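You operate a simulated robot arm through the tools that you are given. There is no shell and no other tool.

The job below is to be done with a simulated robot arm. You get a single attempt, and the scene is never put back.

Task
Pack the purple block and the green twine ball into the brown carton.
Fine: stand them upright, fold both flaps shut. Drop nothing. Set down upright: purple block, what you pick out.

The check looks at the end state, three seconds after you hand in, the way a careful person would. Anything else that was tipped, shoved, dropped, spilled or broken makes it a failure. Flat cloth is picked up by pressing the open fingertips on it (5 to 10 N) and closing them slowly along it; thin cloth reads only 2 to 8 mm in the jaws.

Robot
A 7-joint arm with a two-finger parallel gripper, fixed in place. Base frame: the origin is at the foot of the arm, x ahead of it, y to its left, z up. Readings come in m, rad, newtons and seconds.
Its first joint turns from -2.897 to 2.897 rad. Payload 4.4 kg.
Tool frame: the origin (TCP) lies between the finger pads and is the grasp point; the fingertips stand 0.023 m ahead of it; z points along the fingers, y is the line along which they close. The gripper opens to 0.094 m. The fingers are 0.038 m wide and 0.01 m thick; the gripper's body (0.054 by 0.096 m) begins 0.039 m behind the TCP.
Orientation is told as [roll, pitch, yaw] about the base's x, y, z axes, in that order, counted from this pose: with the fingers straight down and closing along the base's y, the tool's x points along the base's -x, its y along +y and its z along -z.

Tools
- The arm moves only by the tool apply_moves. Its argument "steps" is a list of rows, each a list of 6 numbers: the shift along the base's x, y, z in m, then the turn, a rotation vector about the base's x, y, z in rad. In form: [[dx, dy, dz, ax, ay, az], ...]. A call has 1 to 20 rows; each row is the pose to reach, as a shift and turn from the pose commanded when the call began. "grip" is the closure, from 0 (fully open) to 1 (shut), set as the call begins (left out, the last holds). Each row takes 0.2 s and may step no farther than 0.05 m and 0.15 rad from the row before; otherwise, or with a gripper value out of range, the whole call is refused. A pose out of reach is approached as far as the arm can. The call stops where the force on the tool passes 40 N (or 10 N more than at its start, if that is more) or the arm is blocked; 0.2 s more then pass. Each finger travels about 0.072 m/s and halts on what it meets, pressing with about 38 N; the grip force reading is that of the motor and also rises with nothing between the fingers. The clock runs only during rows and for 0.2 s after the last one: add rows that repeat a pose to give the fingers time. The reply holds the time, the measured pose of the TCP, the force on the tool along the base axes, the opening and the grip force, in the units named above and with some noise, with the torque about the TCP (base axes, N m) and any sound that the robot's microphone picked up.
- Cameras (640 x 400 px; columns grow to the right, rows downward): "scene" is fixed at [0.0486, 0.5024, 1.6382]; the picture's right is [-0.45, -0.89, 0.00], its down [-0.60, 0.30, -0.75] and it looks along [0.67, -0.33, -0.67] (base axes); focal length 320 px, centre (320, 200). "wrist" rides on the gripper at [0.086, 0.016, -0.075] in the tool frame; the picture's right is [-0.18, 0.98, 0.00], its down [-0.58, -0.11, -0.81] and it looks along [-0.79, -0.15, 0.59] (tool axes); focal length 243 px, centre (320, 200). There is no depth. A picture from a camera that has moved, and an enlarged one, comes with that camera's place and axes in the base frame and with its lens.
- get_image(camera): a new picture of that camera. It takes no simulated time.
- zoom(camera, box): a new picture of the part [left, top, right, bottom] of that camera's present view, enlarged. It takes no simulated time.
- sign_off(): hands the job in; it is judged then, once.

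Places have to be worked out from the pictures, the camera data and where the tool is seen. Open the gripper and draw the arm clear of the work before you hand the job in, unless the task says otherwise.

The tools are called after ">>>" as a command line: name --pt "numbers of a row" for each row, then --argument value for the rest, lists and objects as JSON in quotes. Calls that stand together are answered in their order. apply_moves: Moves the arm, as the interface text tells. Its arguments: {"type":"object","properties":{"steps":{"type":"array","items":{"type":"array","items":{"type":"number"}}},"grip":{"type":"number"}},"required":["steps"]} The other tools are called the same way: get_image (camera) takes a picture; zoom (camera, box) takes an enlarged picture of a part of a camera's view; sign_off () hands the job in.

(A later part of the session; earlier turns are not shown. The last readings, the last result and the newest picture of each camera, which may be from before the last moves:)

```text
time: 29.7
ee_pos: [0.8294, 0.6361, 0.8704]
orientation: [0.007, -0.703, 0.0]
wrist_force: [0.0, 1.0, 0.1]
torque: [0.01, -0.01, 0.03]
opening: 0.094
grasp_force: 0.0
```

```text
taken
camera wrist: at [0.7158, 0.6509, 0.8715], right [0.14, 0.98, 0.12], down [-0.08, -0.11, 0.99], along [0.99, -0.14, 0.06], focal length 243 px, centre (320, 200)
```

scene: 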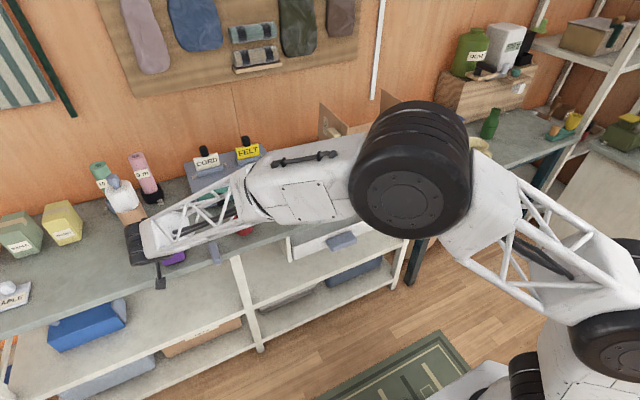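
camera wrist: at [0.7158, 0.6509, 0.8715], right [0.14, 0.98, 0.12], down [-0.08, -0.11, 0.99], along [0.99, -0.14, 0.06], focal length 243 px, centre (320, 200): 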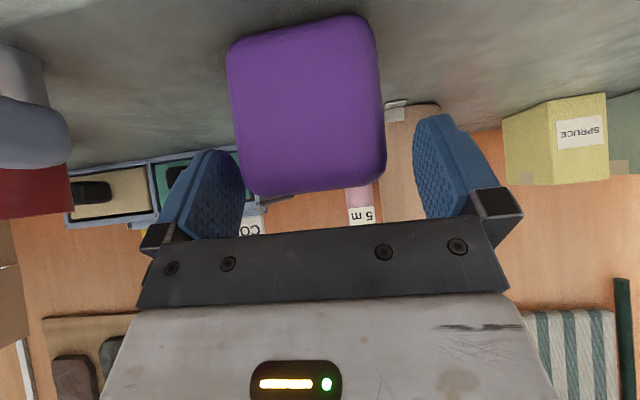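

The block's front face centre is at y ≈ 0.635, nicely between the fingers. I'll advance the last 3 cm.

>>> apply_moves --pt "0.008 -0.001 -0.008 0 0 0" --pt "0.016 -0.001 -0.015 0 0 0" --pt "0.0225 -0.001 -0.021 0 0 0" --pt "0.0225 -0.001 -0.021 0 0 0"

>>> get_image --camera "wrist"

>>> zoom --camera "scene" --box '[90, 180, 250, 310]'

```text
time: 30.7
ee_pos: [0.8529, 0.6342, 0.8506]
orientation: [0.006, -0.701, 0.0]
wrist_force: [-1.8, -0.4, 7.9]
torque: [-0.01, 0.21, -0.02]
opening: 0.0941
grasp_force: 0.0
```

```text
taken
camera wrist: at [0.7392, 0.6486, 0.8517], right [0.14, 0.98, 0.12], down [-0.08, -0.12, 0.99], along [0.99, -0.14, 0.06], focal length 243 px, centre (320, 200)
```

wrist: 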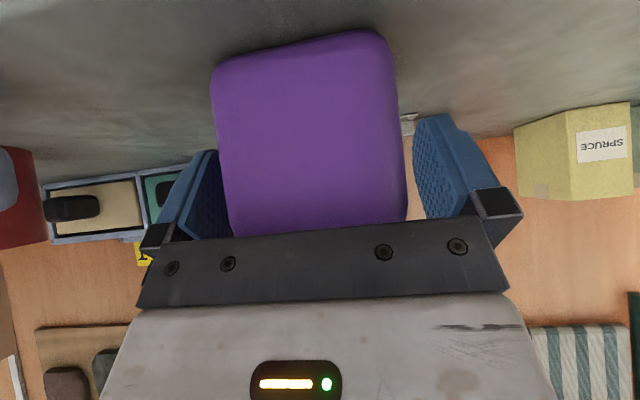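

```text
3.08 times, centred on (170, 245) of scene
camera zoom: at [0.0486, 0.5024, 1.6382], right [-0.45, -0.89, 0.0], down [-0.6, 0.3, -0.75], along [0.67, -0.33, -0.67], focal length 986 px, centre (782, 62)
```

zoom: 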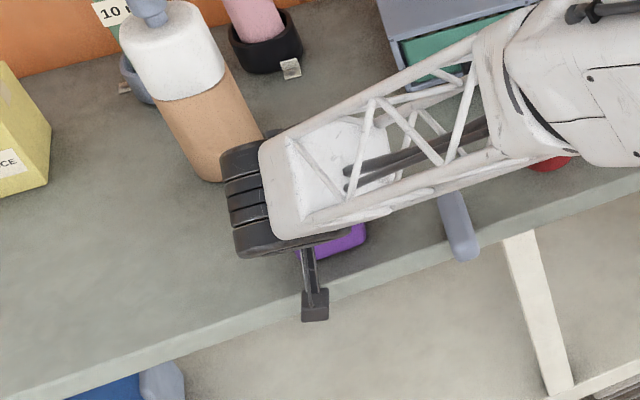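

A 7.9 N upward force shows the palm just touching the block's top front edge, so the block is about 0.07 m tall. I'll back off 6 mm along the tool axis.

>>> apply_moves --pt "-0.002 0 0.0025 0 0 0" --pt "-0.004 0 0.005 0 0 0" --pt "-0.004 0 0.005 0 0 0"

```text
time: 31.5
ee_pos: [0.8484, 0.6344, 0.8543]
orientation: [0.009, -0.702, -0.001]
wrist_force: [-0.1, -0.4, 0.0]
torque: [0.01, -0.02, -0.01]
opening: 0.0941
grasp_force: 0.0
```

Contact is released (forces ~0). Closing the gripper on the block now.

>>> apply_moves --pt "0 0 0 0 0 0" --pt "0 0 0 0 0 0" --pt "0 0 0 0 0 0" --pt "0 0 0 0 0 0" --pt "0 0 0 0 0 0" --grip 0.6

>>> get_image --camera "wrist"

```text
time: 32.7
ee_pos: [0.8483, 0.6342, 0.8567]
orientation: [0.006, -0.702, 0.0]
wrist_force: [0.5, -0.6, 0.7]
torque: [-0.06, -0.01, -0.01]
opening: 0.0695
grasp_force: 37.8
```

```text
taken
camera wrist: at [0.7347, 0.6485, 0.8563], right [0.14, 0.98, 0.12], down [-0.08, -0.11, 0.99], along [0.99, -0.14, 0.06], focal length 243 px, centre (320, 200)
```

wrist: 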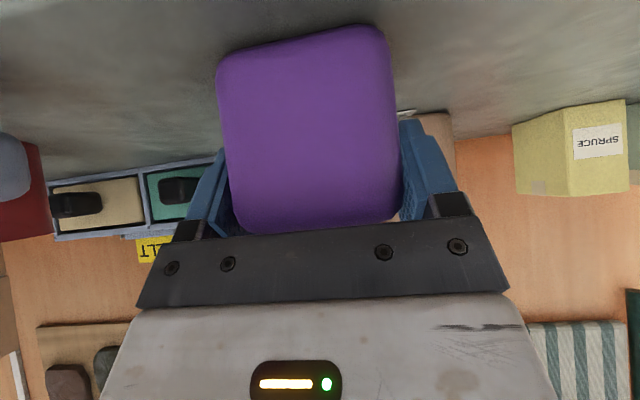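

The block is gripped at 69.5 mm. I'll lift it 14 cm and carry it right, over the bench edge items, to the free spot where the ball stood.

>>> apply_moves --pt "0 0 0.02 0 0 0" --pt "0 0 0.05 0 0 0" --pt "0 0 0.09 0 0 0" --pt "0 0 0.13 0 0 0" --pt "0 0 0.15 0 0 0" --pt "-0.01 -0.04 0.15 0 0 0" --pt "-0.02 -0.085 0.15 0 0 0" --pt "-0.02 -0.13 0.15 0 0 0" --pt "-0.02 -0.175 0.15 0 0 0" --pt "-0.02 -0.22 0.15 0 0 0" --pt "-0.02 -0.265 0.15 0 0 0" --pt "-0.02 -0.31 0.15 0 0 0" --pt "-0.01 -0.345 0.15 0 0 0" --pt "0 -0.36 0.15 0 0 0" --pt "0 -0.36 0.15 0 0 0"

>>> get_image --camera "wrist"

>>> get_image --camera "scene"

```text
time: 35.9
ee_pos: [0.8493, 0.274, 1.0072]
orientation: [0.007, -0.701, -0.001]
wrist_force: [-0.7, 0.3, -1.3]
torque: [0.01, 0.04, -0.01]
opening: 0.0695
grasp_force: 37.4
```

```text
taken
camera wrist: at [0.7355, 0.2886, 1.0078], right [0.14, 0.98, 0.12], down [-0.08, -0.11, 0.99], along [0.99, -0.14, 0.06], focal length 243 px, centre (320, 200)
```

wrist: 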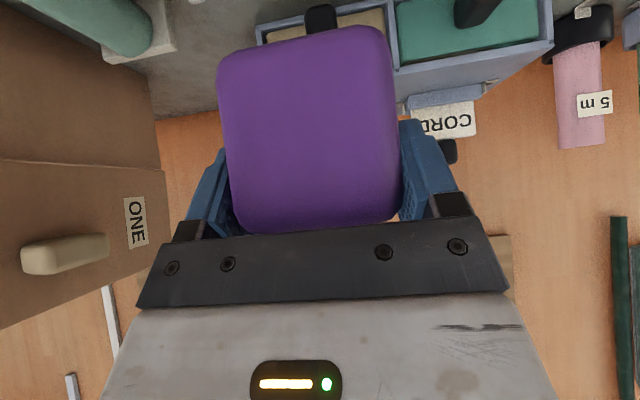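

```text
taken
```

scene: 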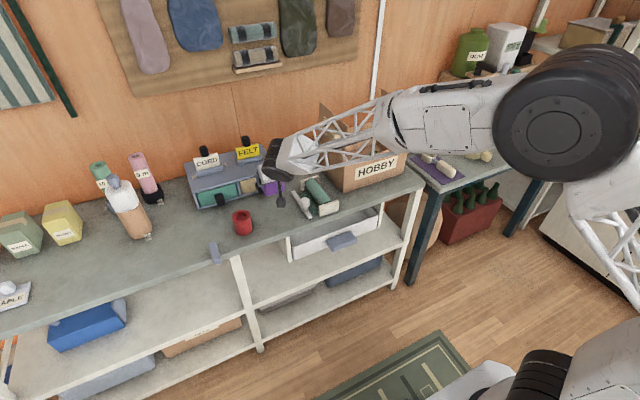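

The block is held steady over the free spot at y ≈ 0.274. I'll lower to just above the bench, then ease down by small steps.

>>> apply_moves --pt "0 0.002 -0.04 0 0 0" --pt "0 0.002 -0.08 0 0 0" --pt "0 0.002 -0.115 0 0 0" --pt "0 0.002 -0.135 0 0 0" --pt "0 0.002 -0.145 0 0 0" --pt "0 0.002 -0.145 0 0 0"

>>> get_image --camera "wrist"

>>> zoom --camera "scene" --box '[210, 130, 350, 240]'

```text
time: 37.3
ee_pos: [0.8485, 0.277, 0.8595]
orientation: [0.007, -0.703, 0.001]
wrist_force: [-1.1, 0.2, -2.2]
torque: [-0.02, 0.01, -0.01]
opening: 0.0698
grasp_force: 38.2
```

```text
taken
camera wrist: at [0.7349, 0.2916, 0.8604], right [0.14, 0.98, 0.12], down [-0.08, -0.11, 0.99], along [0.99, -0.14, 0.06], focal length 243 px, centre (320, 200)
```

wrist: 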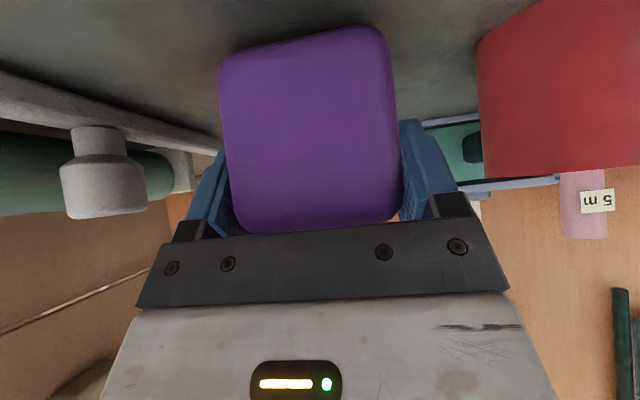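

```text
3.64 times, centred on (280, 185) of scene
camera zoom: at [0.0486, 0.5024, 1.6382], right [-0.45, -0.89, 0.0], down [-0.6, 0.3, -0.75], along [0.67, -0.33, -0.67], focal length 1165 px, centre (466, 254)
```

zoom: 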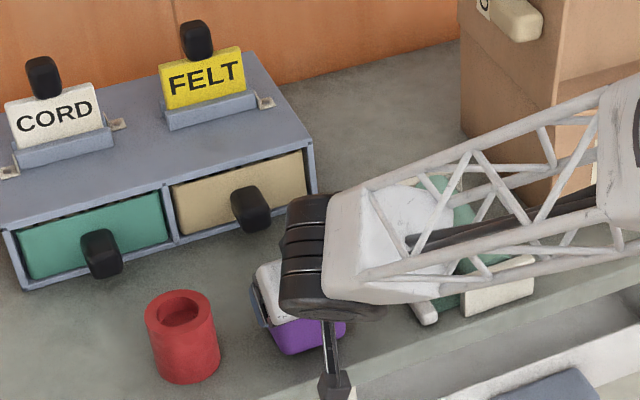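

Fz is -2.2 N, so the block is still airborne. Easing down millimetre by millimetre.

>>> apply_moves --pt "0 0 -0.0015 0 0 0" --pt "0 0 -0.003 0 0 0" --pt "0 0 -0.003 0 0 0"

```text
time: 38.1
ee_pos: [0.8501, 0.2767, 0.8566]
orientation: [0.007, -0.701, 0.001]
wrist_force: [0.0, 0.2, -1.0]
torque: [0.03, 0.04, 0.02]
opening: 0.0699
grasp_force: 37.8
```

>>> apply_moves --pt "0 0 -0.001 0 0 0" --pt "0 0 -0.002 0 0 0" --pt "0 0 -0.002 0 0 0"

```text
time: 38.9
ee_pos: [0.8484, 0.2765, 0.8551]
orientation: [0.007, -0.702, 0.002]
wrist_force: [-1.3, 0.6, 3.1]
torque: [-0.15, 0.12, -0.04]
opening: 0.0696
grasp_force: 37.7
```

Contact: Fz has risen to +3 N, so the block is on the bench. Opening the fingers now.

>>> apply_moves --pt "0 0 0 0 0 0" --pt "0 0 0 0 0 0" --pt "0 0 0 0 0 0" --grip 0

>>> get_image --camera "wrist"

```text
time: 39.7
ee_pos: [0.8497, 0.2769, 0.8556]
orientation: [0.008, -0.702, 0.0]
wrist_force: [-0.3, 0.0, 0.1]
torque: [0.0, -0.02, 0.04]
opening: 0.0939
grasp_force: 0.1
```

```text
taken
camera wrist: at [0.7353, 0.291, 0.856], right [0.14, 0.98, 0.12], down [-0.08, -0.11, 0.99], along [0.99, -0.14, 0.06], focal length 243 px, centre (320, 200)
```

wrist: 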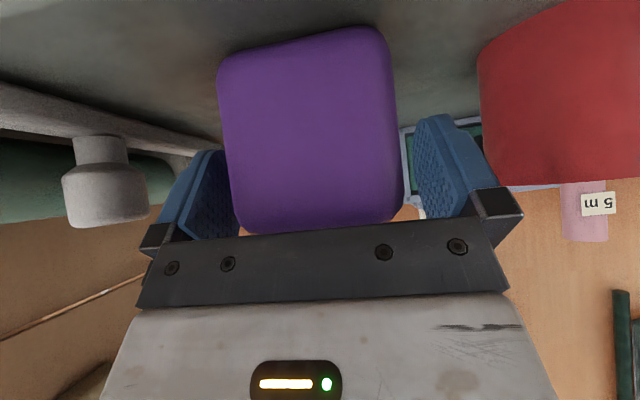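

The block is released and upright. I'll back out along the tool axis and straighten the tool.

>>> apply_moves --pt "-0.013 0 0.0155 0 0 0" --pt "-0.032 0 0.038 0 0 0" --pt "-0.055 0 0.066 0 0 0" --pt "-0.08 0 0.1 0 0 0" --pt "-0.1 0 0.14 0 0 0" --pt "-0.11 0 0.18 0 0.14 0" --pt "-0.11 0 0.2 0 0.28 0" --pt "-0.11 0 0.2 0 0.42 0" --pt "-0.11 0 0.2 0 0.56 0" --pt "-0.11 0 0.2 0 0.702 0" --pt "-0.11 0 0.2 0 0.702 0"

>>> get_image --camera "wrist"

>>> get_image --camera "scene"

```text
time: 42.1
ee_pos: [0.7399, 0.2769, 1.056]
orientation: [0.009, 0.002, -0.001]
wrist_force: [0.0, -0.2, 0.2]
torque: [0.04, 0.01, 0.01]
opening: 0.094
grasp_force: 0.0
```

```text
taken
camera wrist: at [0.6532, 0.2913, 1.1295], right [0.18, 0.98, 0.01], down [0.58, -0.11, 0.8], along [0.79, -0.14, -0.59], focal length 243 px, centre (320, 200)
```

wrist: 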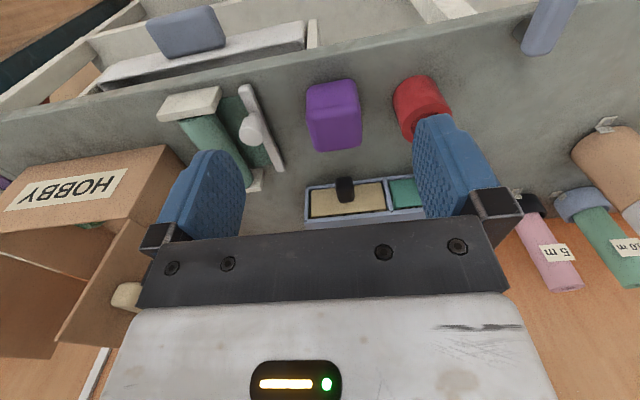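

```text
taken
```

scene: 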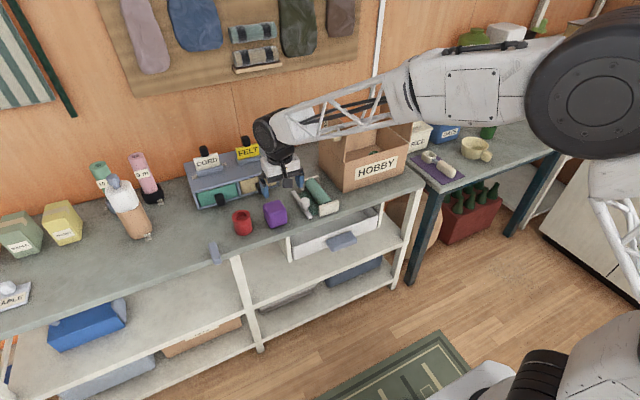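

The block stands upright on the bench. I'll zoom to refine its position and test the yaw range while the hand is free.

>>> zoom --camera "wrist" --box '[280, 60, 400, 180]'

>>> zoom --camera "scene" --box '[220, 170, 340, 250]'

```text
3.33 times, centred on (340, 120) of wrist
camera zoom: at [0.6532, 0.2913, 1.1295], right [0.18, 0.98, 0.01], down [0.58, -0.11, 0.8], along [0.79, -0.14, -0.59], focal length 809 px, centre (253, 467)
```

zoom: 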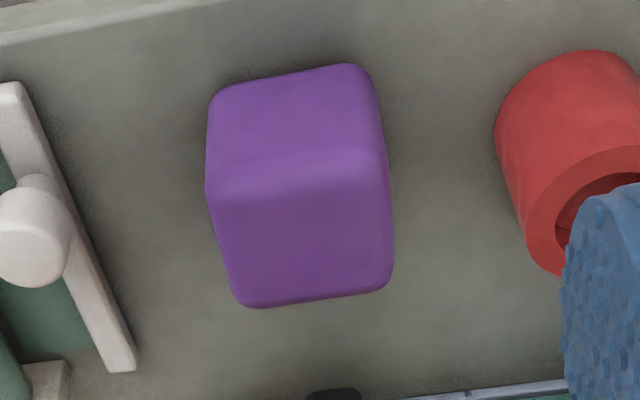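

```text
5.00 times, centred on (280, 210) of scene
camera zoom: at [0.0486, 0.5024, 1.6382], right [-0.45, -0.89, 0.0], down [-0.6, 0.3, -0.75], along [0.67, -0.33, -0.67], focal length 1602 px, centre (520, 150)
```

zoom: 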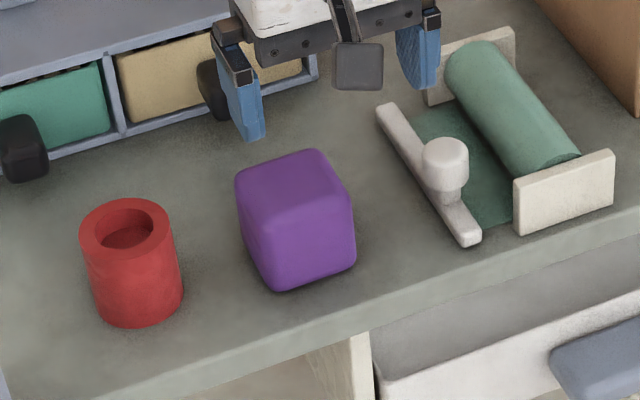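

The block's centre is at about (0.857, 0.277), aligned with the axes. I'll move above it with the tool vertical and descend partway.

>>> apply_moves --pt "0.04 0 0 -0.009 0 0" --pt "0.08 0 0 -0.009 0 0" --pt "0.117 0 -0.02 -0.009 0 0" --pt "0.117 0 -0.06 -0.009 0 0" --pt "0.117 0 -0.1 -0.009 0 0" --pt "0.117 0 -0.12 -0.009 0 0" --pt "0.117 0 -0.12 -0.009 0 0"

>>> get_image --camera "wrist"

```text
time: 43.7
ee_pos: [0.8555, 0.2751, 0.9364]
orientation: [-0.001, 0.001, 0.0]
wrist_force: [-0.1, 0.0, 0.8]
torque: [0.01, 0.0, 0.01]
opening: 0.094
grasp_force: 0.1
```

```text
taken
camera wrist: at [0.7685, 0.2914, 1.0097], right [0.18, 0.98, 0.0], down [0.58, -0.11, 0.81], along [0.79, -0.15, -0.59], focal length 243 px, centre (320, 200)
```

wrist: 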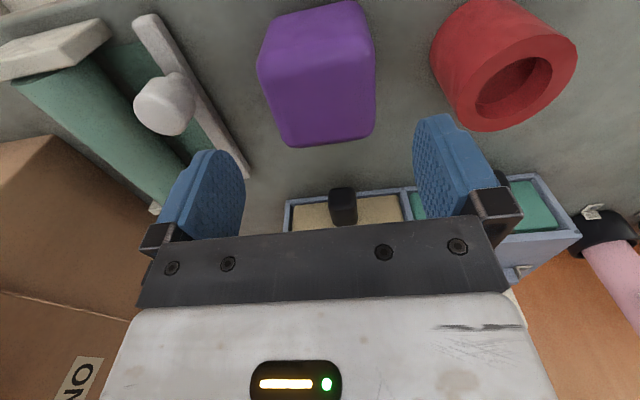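

The block's top centre reads (0.855, 0.277), so the hand is centred. Descending to grasp height z ≈ 0.846.

>>> apply_moves --pt "0 0.002 -0.03 0 0 0" --pt "0 0.002 -0.06 0 0 0" --pt "0 0.002 -0.08 0 0 0" --pt "0 0.002 -0.09 0 0 0" --pt "0 0.002 -0.09 0 0 0"

>>> get_image --camera "wrist"

```text
time: 44.9
ee_pos: [0.8563, 0.2787, 0.8469]
orientation: [-0.002, 0.0, 0.002]
wrist_force: [0.3, -0.2, -0.4]
torque: [0.0, -0.01, 0.04]
opening: 0.094
grasp_force: 0.1
```

```text
taken
camera wrist: at [0.7708, 0.2934, 0.9193], right [0.18, 0.98, 0.0], down [0.58, -0.11, 0.81], along [0.79, -0.15, -0.59], focal length 243 px, centre (320, 200)
```

wrist: 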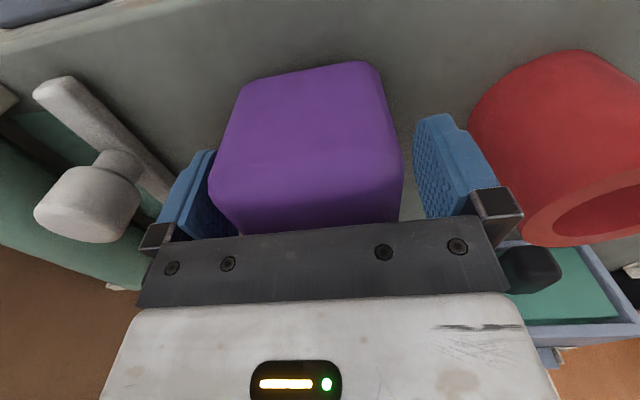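

The block sits between the open fingers with no contact force. Closing on it.

>>> apply_moves --pt "0 0 0 0 0 0" --pt "0 0 0 0 0 0" --pt "0 0 0 0 0 0" --pt "0 0 0 0 0 0" --grip 0.6

>>> get_image --camera "wrist"

```text
time: 45.9
ee_pos: [0.8568, 0.2772, 0.8455]
orientation: [-0.001, 0.0, 0.0]
wrist_force: [0.6, -0.9, 0.4]
torque: [0.04, 0.0, 0.0]
opening: 0.0697
grasp_force: 38.0
```

```text
taken
camera wrist: at [0.7707, 0.2934, 0.9194], right [0.18, 0.98, 0.0], down [0.58, -0.11, 0.81], along [0.79, -0.15, -0.59], focal length 243 px, centre (320, 200)
```

wrist: 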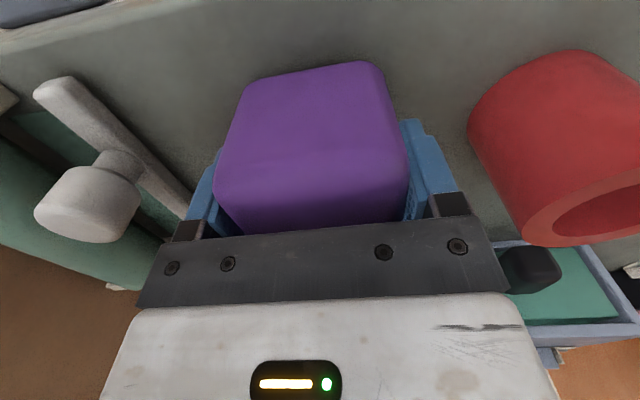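

The block is gripped vertically at 69.7 mm. I'll lift, back off and swing in front of the carton while turning the tool to yaw +90° so the camera will face inward.

>>> apply_moves --pt "0 0 0.025 0 0 0" --pt "0 0 0.065 0 0 0" --pt "0 0 0.11 0 0 0" --pt "0 0 0.155 0 0 0" --pt "0 0 0.2 0 0 0" --pt "-0.04 0 0.22 0 0 0.14" --pt "-0.08 -0.02 0.235 0 0 0.28" --pt "-0.12 -0.045 0.235 0 0 0.42" --pt "-0.15 -0.08 0.235 0 0 0.56" --pt "-0.16 -0.125 0.235 0 0 0.7" --pt "-0.16 -0.17 0.235 0 0 0.84" --pt "-0.16 -0.215 0.235 0 0 0.98" --pt "-0.16 -0.26 0.235 0 0 1.12" --pt "-0.16 -0.305 0.235 0 0 1.26" --pt "-0.16 -0.35 0.235 0 0 1.41" --pt "-0.16 -0.387 0.235 0 0 1.55" --pt "-0.16 -0.387 0.235 0 0 1.5708" --pt "-0.16 -0.387 0.235 0 0 1.5708"

>>> get_image --camera "wrist"

>>> get_image --camera "scene"

```text
time: 49.7
ee_pos: [0.6975, -0.1078, 1.0793]
orientation: [-0.001, 0.001, 1.572]
wrist_force: [0.8, 0.2, -1.2]
torque: [-0.02, 0.02, 0.02]
opening: 0.0696
grasp_force: 38.2
```

```text
taken
camera wrist: at [0.6807, -0.1952, 1.1535], right [-0.98, 0.18, 0.0], down [0.11, 0.58, 0.81], along [0.15, 0.79, -0.59], focal length 243 px, centre (320, 200)
```

wrist: 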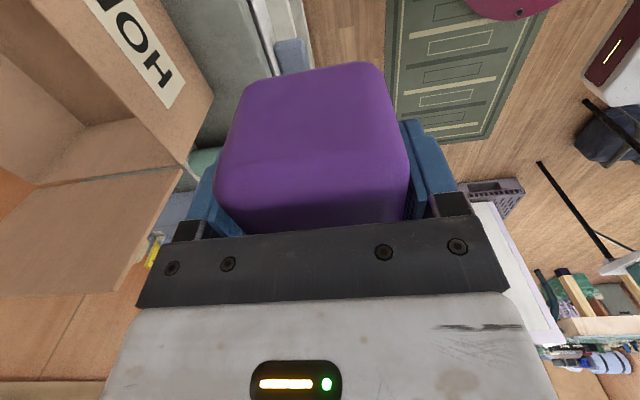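

```text
taken
```

scene: 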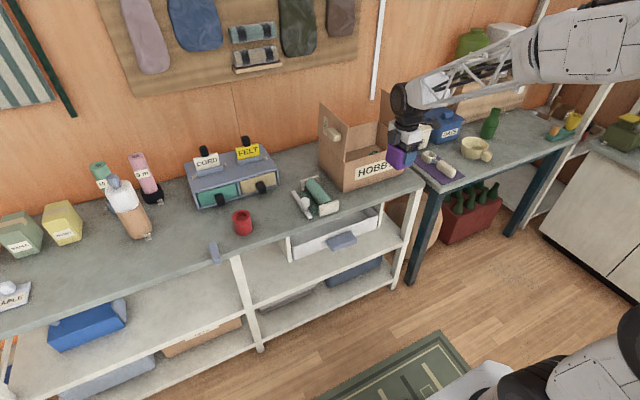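

Yaw +90° is reached and the block is still held firmly. Moving in over the carton at z = 1.08.

>>> apply_moves --pt "0.045 -0.004 0 0 0 0" --pt "0.09 -0.004 0 0 0 0" --pt "0.135 -0.004 0 0 0 0" --pt "0.18 -0.004 0 0 0 0" --pt "0.225 -0.004 0 0 0 0" --pt "0.257 -0.004 0 0 0 0" --pt "0.257 -0.004 0 0 0 0"

>>> get_image --camera "wrist"

>>> zoom --camera "scene" --box '[290, 30, 470, 200]'

```text
time: 51.3
ee_pos: [0.9525, -0.1119, 1.0781]
orientation: [-0.001, -0.001, 1.573]
wrist_force: [-0.3, -0.2, -0.9]
torque: [0.0, 0.0, 0.02]
opening: 0.0695
grasp_force: 38.2
```

```text
taken
camera wrist: at [0.9359, -0.1994, 1.152], right [-0.98, 0.18, 0.0], down [0.11, 0.58, 0.81], along [0.15, 0.79, -0.59], focal length 243 px, centre (320, 200)
```

wrist: 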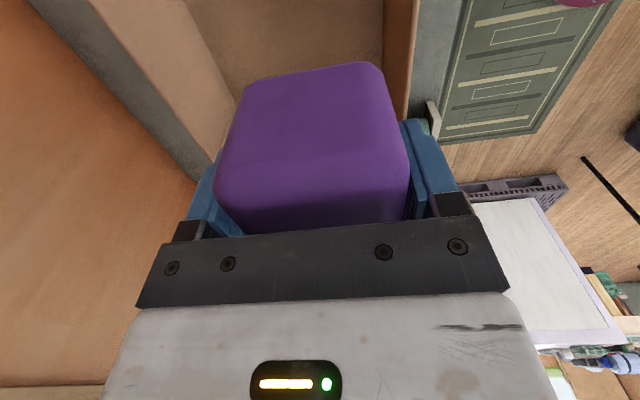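

```text
2.35 times, centred on (380, 115) of scene
camera zoom: at [0.0486, 0.5024, 1.6382], right [-0.45, -0.89, 0.0], down [-0.6, 0.3, -0.75], along [0.67, -0.33, -0.67], focal length 754 px, centre (179, 400)
```

zoom: 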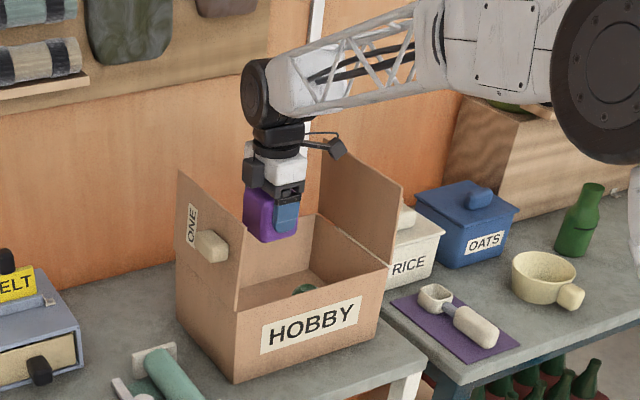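

The block is centred over the left half of the carton, with the ball visible to its right. Lowering to about 1 cm above the floor.

>>> apply_moves --pt "0 0 -0.04 0 0 0" --pt "0 0 -0.08 0 0 0" --pt "0 0 -0.12 0 0 0" --pt "0 0 -0.15 0 0 0" --pt "0 0 -0.175 0 0 0" --pt "0 0 -0.188 0 0 0" --pt "0 0 -0.188 0 0 0"

>>> get_image --camera "wrist"

>>> zoom --camera "scene" --box '[310, 80, 430, 200]'

```text
time: 52.9
ee_pos: [0.9529, -0.1132, 0.8924]
orientation: [0.0, 0.0, 1.569]
wrist_force: [0.4, 0.2, 0.1]
torque: [0.03, -0.01, 0.0]
opening: 0.0696
grasp_force: 37.8
```

```text
taken
camera wrist: at [0.9368, -0.1999, 0.9665], right [-0.98, 0.18, 0.0], down [0.11, 0.58, 0.81], along [0.15, 0.79, -0.59], focal length 243 px, centre (320, 200)
```

wrist: 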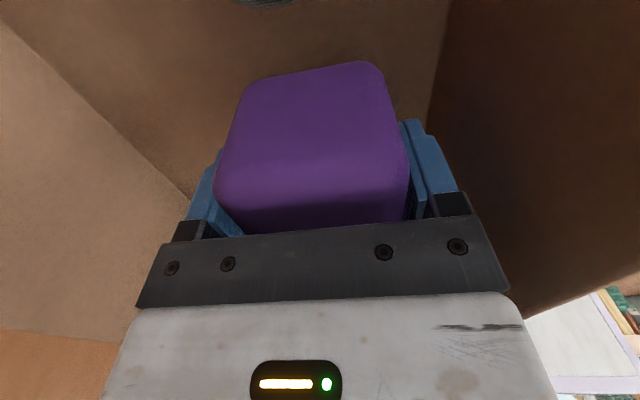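

```text
3.33 times, centred on (370, 140) of scene
camera zoom: at [0.0486, 0.5024, 1.6382], right [-0.45, -0.89, 0.0], down [-0.6, 0.3, -0.75], along [0.67, -0.33, -0.67], focal length 1068 px, centre (153, 400)
```

zoom: 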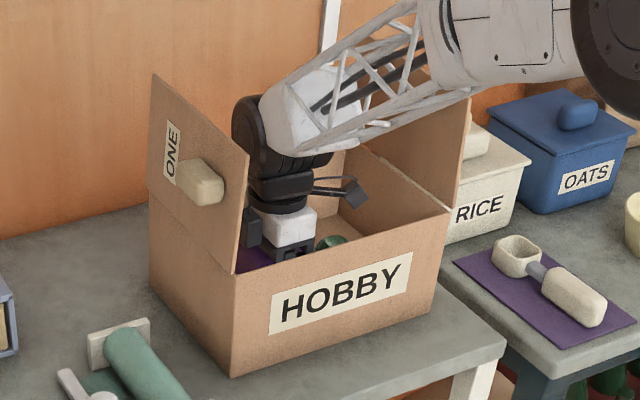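

Still no contact at z = 0.892, and nothing touches the flaps. Lowering in small increments to find the floor.

>>> apply_moves --pt "0 0 -0.003 0 0 0" --pt "0 0 -0.006 0 0 0" --pt "0 0 -0.009 0 0 0" --pt "0 0 -0.012 0 0 0" --pt "0 0 -0.012 0 0 0"

```text
time: 54.1
ee_pos: [0.9532, -0.1131, 0.88]
orientation: [-0.001, 0.0, 1.57]
wrist_force: [-0.6, -0.4, -1.0]
torque: [-0.03, 0.01, -0.01]
opening: 0.0699
grasp_force: 37.5
```

>>> apply_moves --pt "0 0 -0.0015 0 0 0" --pt "0 0 -0.003 0 0 0" --pt "0 0 -0.003 0 0 0"

```text
time: 54.9
ee_pos: [0.9528, -0.1126, 0.8761]
orientation: [-0.002, 0.0, 1.571]
wrist_force: [0.0, -0.6, -2.0]
torque: [0.06, 0.01, -0.03]
opening: 0.0696
grasp_force: 38.2
```

No contact yet at z = 0.876; continuing down in 1 mm steps.

>>> apply_moves --pt "0 0 -0.001 0 0 0" --pt "0 0 -0.002 0 0 0" --pt "0 0 -0.002 0 0 0"

```text
time: 55.7
ee_pos: [0.9534, -0.1117, 0.8753]
orientation: [-0.002, 0.0, 1.571]
wrist_force: [-0.9, 1.0, 4.4]
torque: [0.1, 0.19, -0.02]
opening: 0.0697
grasp_force: 38.1
```

Contact with the floor at z ≈ 0.875 (Fz +4.4 N). Opening the fingers part-way to release the block.

>>> apply_moves --pt "0 0 0 0 0 0" --pt "0 0 0 0 0 0" --pt "0 0 0 0 0 0" --grip 0.1

>>> get_image --camera "wrist"

```text
time: 56.5
ee_pos: [0.9539, -0.1124, 0.8756]
orientation: [-0.003, 0.0, 1.57]
wrist_force: [-0.5, 0.5, -1.2]
torque: [-0.01, -0.02, -0.02]
opening: 0.0845
grasp_force: 0.1
```

```text
taken
camera wrist: at [0.9369, -0.2005, 0.9489], right [-0.98, 0.18, 0.0], down [0.11, 0.58, 0.81], along [0.15, 0.79, -0.59], focal length 243 px, centre (320, 200)
```

wrist: 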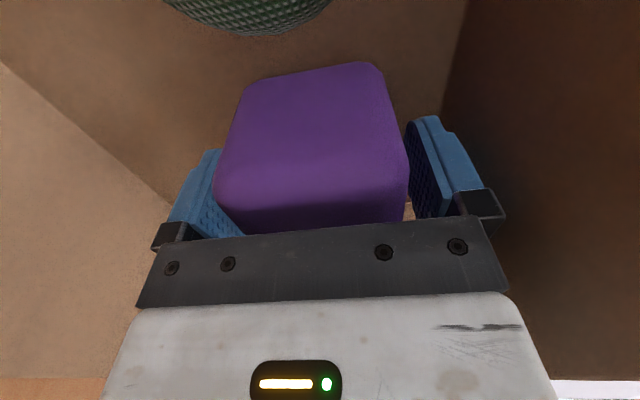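

The block is released and sits upright. Rising straight up out of the carton.

>>> apply_moves --pt "0 0 0.015 0 0 0" --pt "0 0 0.04 0 0 0" --pt "0 0 0.08 0 0 0" --pt "0 0 0.12 0 0 0" --pt "0 0 0.16 0 0 0" --pt "0 0 0.2 0 0 0" --pt "0 0 0.235 0 0 0" --pt "0 0 0.235 0 0 0"

>>> get_image --camera "wrist"

>>> zoom --camera "scene" --box '[290, 30, 470, 200]'

```text
time: 58.3
ee_pos: [0.9549, -0.1135, 1.111]
orientation: [-0.001, -0.002, 1.57]
wrist_force: [0.7, 1.7, -0.2]
torque: [-0.01, 0.01, 0.01]
opening: 0.0844
grasp_force: 0.0
```

```text
taken
camera wrist: at [0.9382, -0.2011, 1.1853], right [-0.98, 0.18, 0.0], down [0.11, 0.58, 0.81], along [0.15, 0.79, -0.59], focal length 243 px, centre (320, 200)
```

wrist: 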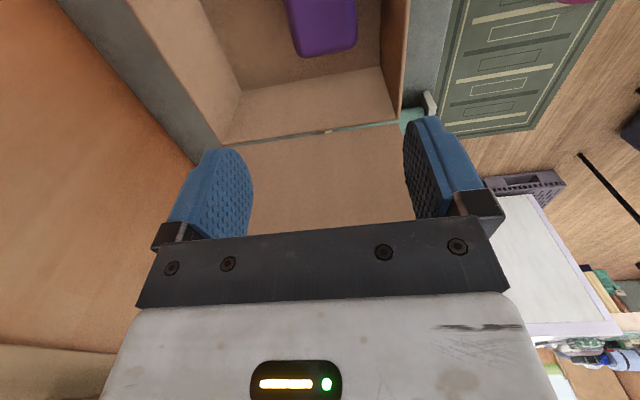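

```text
2.35 times, centred on (380, 115) of scene
camera zoom: at [0.0486, 0.5024, 1.6382], right [-0.45, -0.89, 0.0], down [-0.6, 0.3, -0.75], along [0.67, -0.33, -0.67], focal length 754 px, centre (179, 400)
```

zoom: 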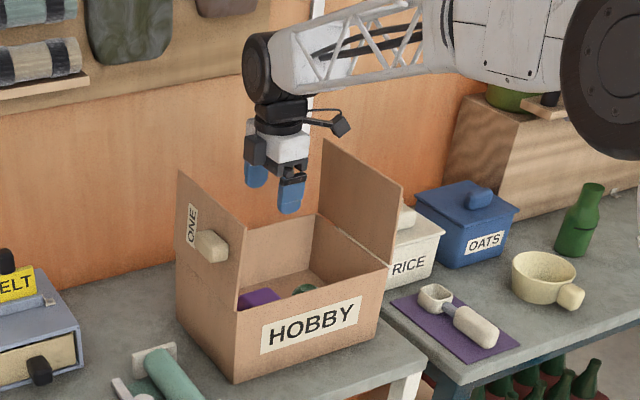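

Both items are upright inside the carton. With the camera now facing +y, I'll back out and move right to view the outer side of the right-hand flap.

>>> apply_moves --pt "-0.04 0 0.02 0 0 0" --pt "-0.085 0 0.04 0 0 0" --pt "-0.13 0 0.06 0 0 0" --pt "-0.175 0 0.08 0 0 0" --pt "-0.2 -0.03 0.1 0 0 0" --pt "-0.2 -0.075 0.1 0 0 0" --pt "-0.2 -0.12 0.1 0 0 0" --pt "-0.2 -0.165 0.1 0 0 0" --pt "-0.2 -0.21 0.1 0 0 0" --pt "-0.2 -0.255 0.1 0 0 0" --pt "-0.2 -0.3 0.1 0 0 0" --pt "-0.2 -0.345 0.1 0 0 0" --pt "-0.2 -0.39 0.1 0 0 0" --pt "-0.2 -0.39 0.1 0 0 0" --grip 0.1

>>> get_image --camera "wrist"

>>> get_image --camera "scene"

```text
time: 61.3
ee_pos: [0.7542, -0.5055, 1.2106]
orientation: [-0.003, 0.0, 1.571]
wrist_force: [0.5, 0.3, 0.9]
torque: [-0.01, 0.0, 0.0]
opening: 0.0846
grasp_force: 0.1
```

```text
taken
camera wrist: at [0.7369, -0.5923, 1.2847], right [-0.98, 0.18, 0.0], down [0.11, 0.58, 0.81], along [0.15, 0.79, -0.59], focal length 243 px, centre (320, 200)
```

wrist: 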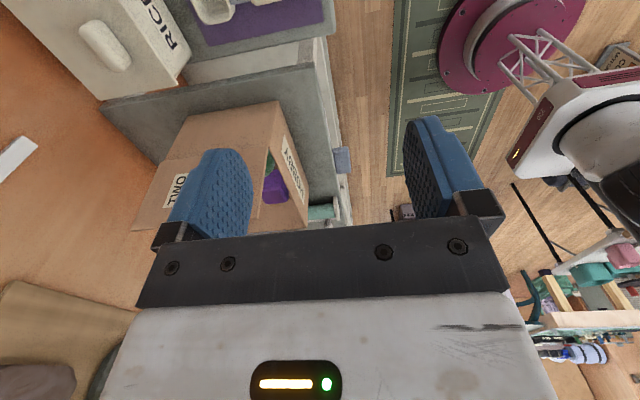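

```text
taken
```

scene: 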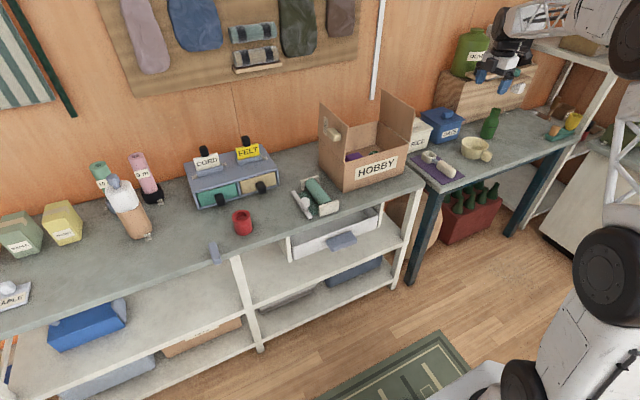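

The right flap is labelled "TWO", so I should fold ONE (left) first, then TWO. I'll zoom for knob and RICE-box clearance details.

>>> zoom --camera "wrist" --box '[60, 0, 360, 250]'

>>> zoom --camera "scene" --box '[300, 80, 460, 200]'

```text
1.60 times, centred on (210, 125) of wrist
camera zoom: at [0.7369, -0.5923, 1.2847], right [-0.98, 0.18, 0.0], down [0.11, 0.58, 0.81], along [0.15, 0.79, -0.59], focal length 388 px, centre (496, 320)
```

zoom: 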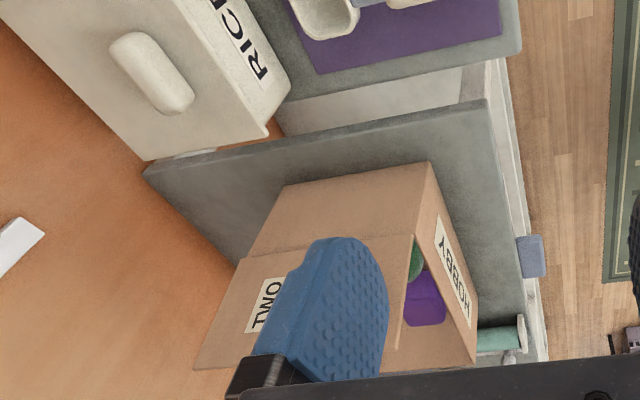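

```text
3.33 times, centred on (380, 140) of scene
camera zoom: at [0.0486, 0.5024, 1.6382], right [-0.45, -0.89, 0.0], down [-0.6, 0.3, -0.75], along [0.67, -0.33, -0.67], focal length 1068 px, centre (120, 400)
```

zoom: 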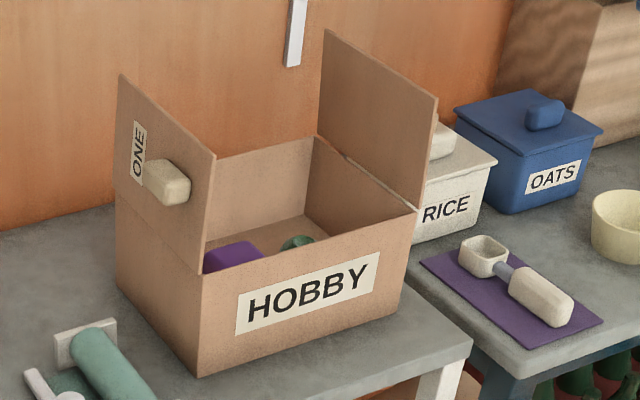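

Flap TWO's outer side is free above the low RICE box. Next I'll move to the left side of the carton at height, turn yaw back to 0 and close the fingers for pushing.

>>> apply_moves --pt "-0.03 0.03 0 0 0 -0.13" --pt "-0.05 0.07 0 0 0 -0.27" --pt "-0.05 0.115 0 0 0 -0.41" --pt "-0.05 0.16 0 0 0 -0.55" --pt "-0.05 0.205 0 0 0 -0.69" --pt "-0.05 0.25 0 0 0 -0.83" --pt "-0.05 0.295 0 0 0 -0.97" --pt "-0.05 0.34 0 0 0 -1.11" --pt "-0.05 0.385 0 0 0 -1.25" --pt "-0.05 0.43 0 0 0 -1.39" --pt "-0.05 0.475 0 0 0 -1.53" --pt "-0.05 0.52 0 0 0 -1.571" --pt "-0.05 0.565 0 0 0 -1.571" --pt "-0.05 0.59 0 0 0 -1.571" --pt "-0.05 0.59 0 0 0 -1.571" --grip 1

>>> get_image --camera "wrist"

```text
time: 64.5
ee_pos: [0.703, 0.0888, 1.2117]
orientation: [-0.002, 0.0, 0.002]
wrist_force: [-0.5, 0.5, -1.3]
torque: [0.02, 0.03, -0.04]
opening: 0.0
grasp_force: 38.2
```

```text
taken
camera wrist: at [0.6168, 0.1033, 1.2858], right [0.18, 0.98, 0.0], down [0.58, -0.11, 0.81], along [0.79, -0.15, -0.59], focal length 243 px, centre (320, 200)
```

wrist: 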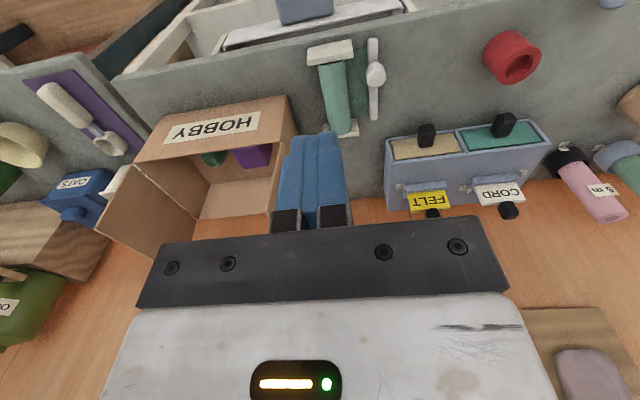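

Fingers are closed. Moving to the outer side of flap ONE at about (0.94, 0.065, 1.092).

>>> apply_moves --pt "0.045 0 0 0 0 0" --pt "0.09 0 0 0 0 0" --pt "0.135 0 -0.01 0 0 0" --pt "0.18 0 -0.03 0 0 0" --pt "0.215 -0.01 -0.06 0 0 0" --pt "0.237 -0.02 -0.09 0 0 0" --pt "0.237 -0.024 -0.12 0 0 0" --pt "0.237 -0.024 -0.12 0 0 0"

>>> get_image --camera "wrist"

>>> zoom --camera "scene" --box '[270, 40, 450, 200]'

```text
time: 66.3
ee_pos: [0.9399, 0.0625, 1.0903]
orientation: [-0.001, 0.0, 0.001]
wrist_force: [0.3, 0.3, -0.1]
torque: [-0.01, -0.02, 0.02]
opening: 0.0001
grasp_force: 38.5
```

```text
taken
camera wrist: at [0.8539, 0.0788, 1.164], right [0.18, 0.98, 0.0], down [0.58, -0.11, 0.81], along [0.79, -0.15, -0.59], focal length 243 px, centre (320, 200)
```

wrist: 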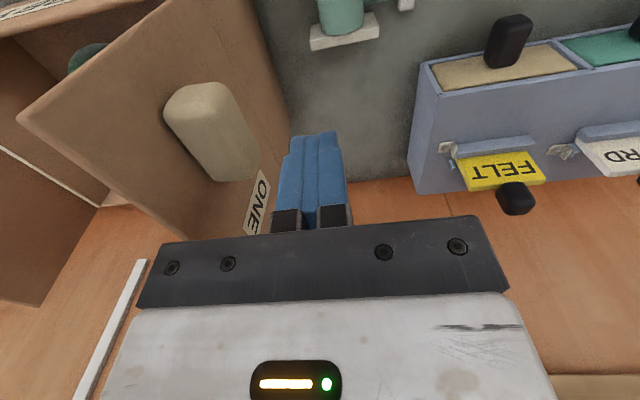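

```text
2.50 times, centred on (360, 120) of scene
camera zoom: at [0.0486, 0.5024, 1.6382], right [-0.45, -0.89, 0.0], down [-0.6, 0.3, -0.75], along [0.67, -0.33, -0.67], focal length 801 px, centre (220, 400)
```

zoom: 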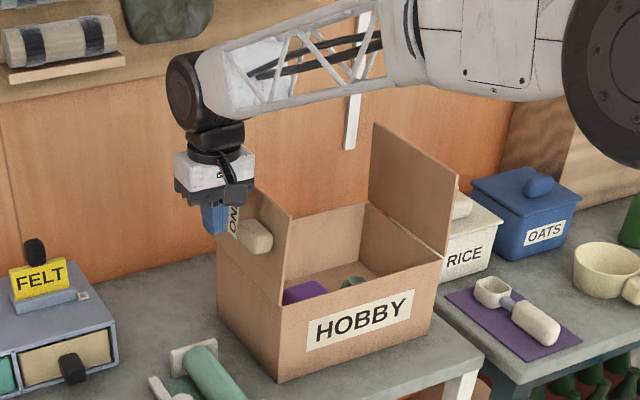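

Flap ONE's top front corner is at about (0.88, -0.019, 1.10) with its knob roughly mid-height. I'll shift to x = 0.912, clear of the knob, and push the flap's upper part toward -y to about 20°.

>>> apply_moves --pt "-0.028 0 0 0 0 0" --pt "-0.028 -0.03 0.001 0 0 0" --pt "-0.028 -0.052 0.002 0 0 0" --pt "-0.028 -0.0675 0.002 0 0 0" --pt "-0.028 -0.078 0.002 0 0 0" --pt "-0.028 -0.0873 0.002 0 0 0" --pt "-0.028 -0.0975 0.001 0 0 0" --pt "-0.028 -0.1075 0 0 0 0" --pt "-0.028 -0.1075 0 0 0 0"

>>> get_image --camera "wrist"

>>> zoom --camera "scene" --box '[270, 40, 450, 200]'

```text
time: 68.3
ee_pos: [0.9128, -0.0462, 1.0906]
orientation: [-0.004, 0.0, 0.002]
wrist_force: [0.0, 0.7, -0.4]
torque: [-0.02, 0.02, -0.05]
opening: 0.0
grasp_force: 38.2
```

```text
taken
camera wrist: at [0.8255, -0.0294, 1.1639], right [0.18, 0.98, 0.0], down [0.58, -0.11, 0.81], along [0.79, -0.15, -0.59], focal length 243 px, centre (320, 200)
```

wrist: 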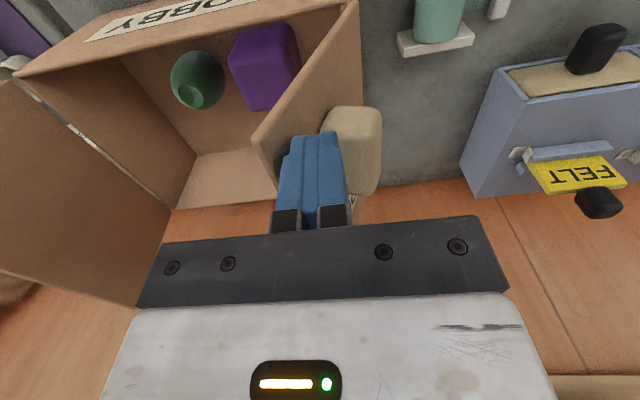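

```text
2.50 times, centred on (360, 120) of scene
camera zoom: at [0.0486, 0.5024, 1.6382], right [-0.45, -0.89, 0.0], down [-0.6, 0.3, -0.75], along [0.67, -0.33, -0.67], focal length 801 px, centre (220, 400)
```

zoom: 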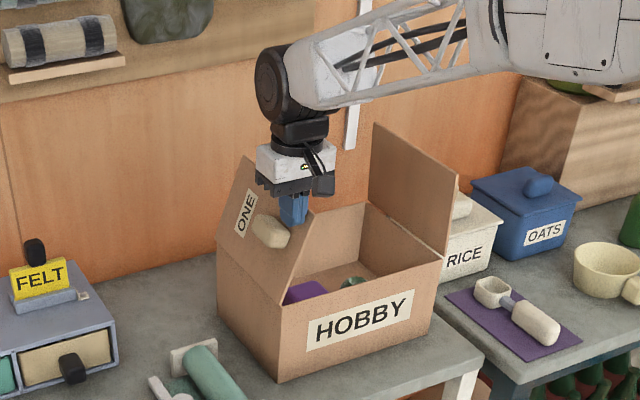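

The flap turns with under 1 N, and the ball and block are visible upright beneath. Continuing the arc to about 60°.

>>> apply_moves --pt "0 -0.01 -0.003 0 0 0" --pt "0 -0.02 -0.006 0 0 0" --pt "0 -0.03 -0.011 0 0 0" --pt "0 -0.039 -0.016 0 0 0" --pt "0 -0.048 -0.022 0 0 0" --pt "0 -0.0565 -0.029 0 0 0" --pt "0 -0.064 -0.037 0 0 0" --pt "0 -0.071 -0.046 0 0 0" --pt "0 -0.071 -0.046 0 0 0"

>>> get_image --camera "wrist"

>>> zoom --camera "scene" --box '[270, 40, 450, 200]'

```text
time: 70.3
ee_pos: [0.9135, -0.116, 1.0432]
orientation: [0.0, 0.001, 0.0]
wrist_force: [0.2, -0.1, -0.1]
torque: [-0.01, 0.02, 0.02]
opening: 0.0
grasp_force: 38.0
```

```text
taken
camera wrist: at [0.826, -0.1007, 1.1173], right [0.18, 0.98, 0.0], down [0.58, -0.11, 0.81], along [0.79, -0.15, -0.59], focal length 243 px, centre (320, 200)
```

wrist: 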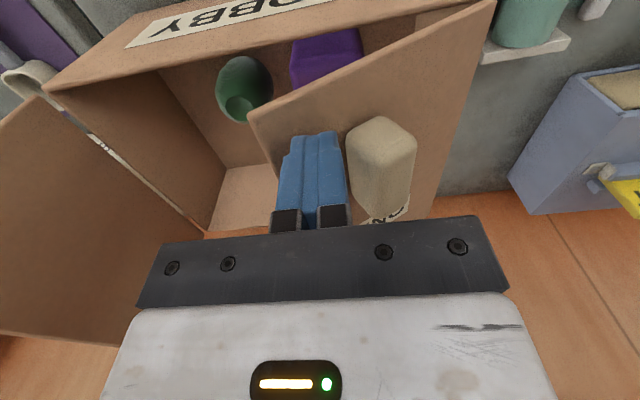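

```text
2.50 times, centred on (360, 120) of scene
camera zoom: at [0.0486, 0.5024, 1.6382], right [-0.45, -0.89, 0.0], down [-0.6, 0.3, -0.75], along [0.67, -0.33, -0.67], focal length 801 px, centre (220, 400)
```

zoom: 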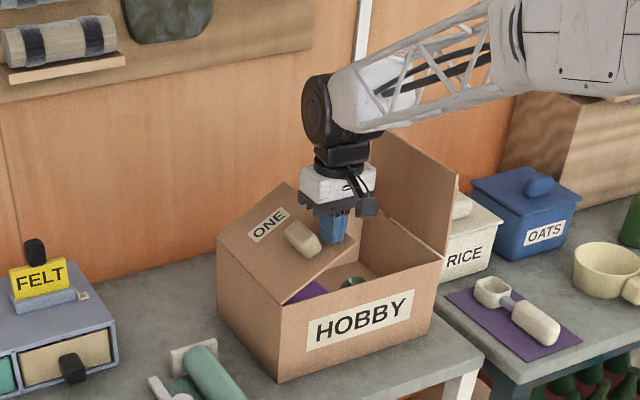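

The flap stays where it is put, so the hinge has some friction. Continuing the arc to about 85°.

>>> apply_moves --pt "0 -0.006 -0.0095 0 0 0" --pt "0 -0.0112 -0.0195 0 0 0" --pt "0 -0.0146 -0.0304 0 0 0" --pt "0 -0.017 -0.0414 0 0 0" --pt "0 -0.0185 -0.0527 0 0 0" --pt "0 -0.0185 -0.0527 0 0 0"

>>> get_image --camera "wrist"

>>> zoom --camera "scene" --box '[270, 40, 450, 200]'

```text
time: 71.7
ee_pos: [0.911, -0.1341, 0.991]
orientation: [-0.002, 0.001, 0.0]
wrist_force: [-0.4, -0.1, -0.6]
torque: [0.04, 0.02, -0.01]
opening: 0.0
grasp_force: 38.2
```

```text
taken
camera wrist: at [0.8254, -0.1193, 1.0646], right [0.18, 0.98, 0.0], down [0.58, -0.11, 0.81], along [0.79, -0.15, -0.59], focal length 243 px, centre (320, 200)
```

wrist: 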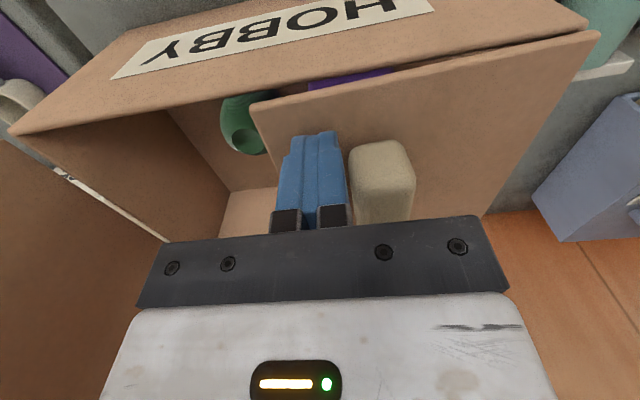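

```text
2.50 times, centred on (360, 120) of scene
camera zoom: at [0.0486, 0.5024, 1.6382], right [-0.45, -0.89, 0.0], down [-0.6, 0.3, -0.75], along [0.67, -0.33, -0.67], focal length 801 px, centre (220, 400)
```

zoom: 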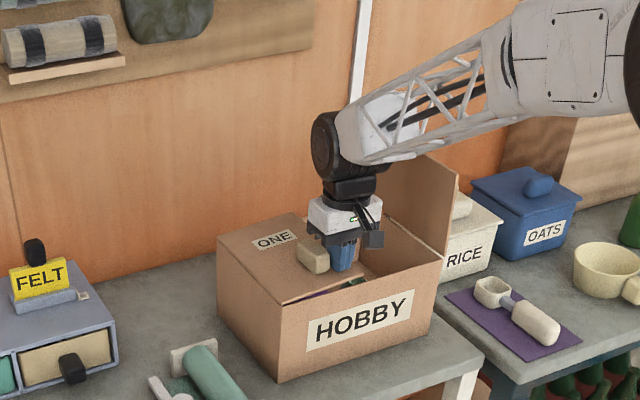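

The flap is nearly closed. Pressing down gently in small steps until it seats on the front wall.

>>> apply_moves --pt "0 -0.0005 -0.004 0 0 0" --pt "0 -0.0005 -0.008 0 0 0" --pt "0 -0.0005 -0.011 0 0 0" --pt "0 -0.0005 -0.011 0 0 0"

>>> get_image --camera "wrist"

```text
time: 72.7
ee_pos: [0.9114, -0.1342, 0.9815]
orientation: [0.0, 0.0, 0.001]
wrist_force: [-2.1, -9.4, 5.8]
torque: [-0.01, 0.03, -0.02]
opening: 0.0
grasp_force: 37.6
```

```text
taken
camera wrist: at [0.8254, -0.1199, 1.0546], right [0.18, 0.98, 0.0], down [0.58, -0.11, 0.81], along [0.79, -0.15, -0.59], focal length 243 px, centre (320, 200)
```

wrist: 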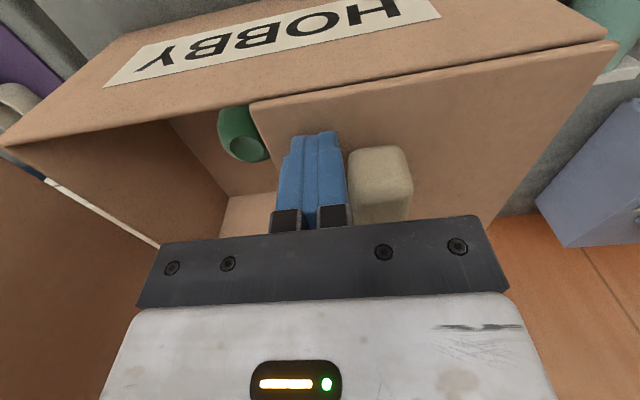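

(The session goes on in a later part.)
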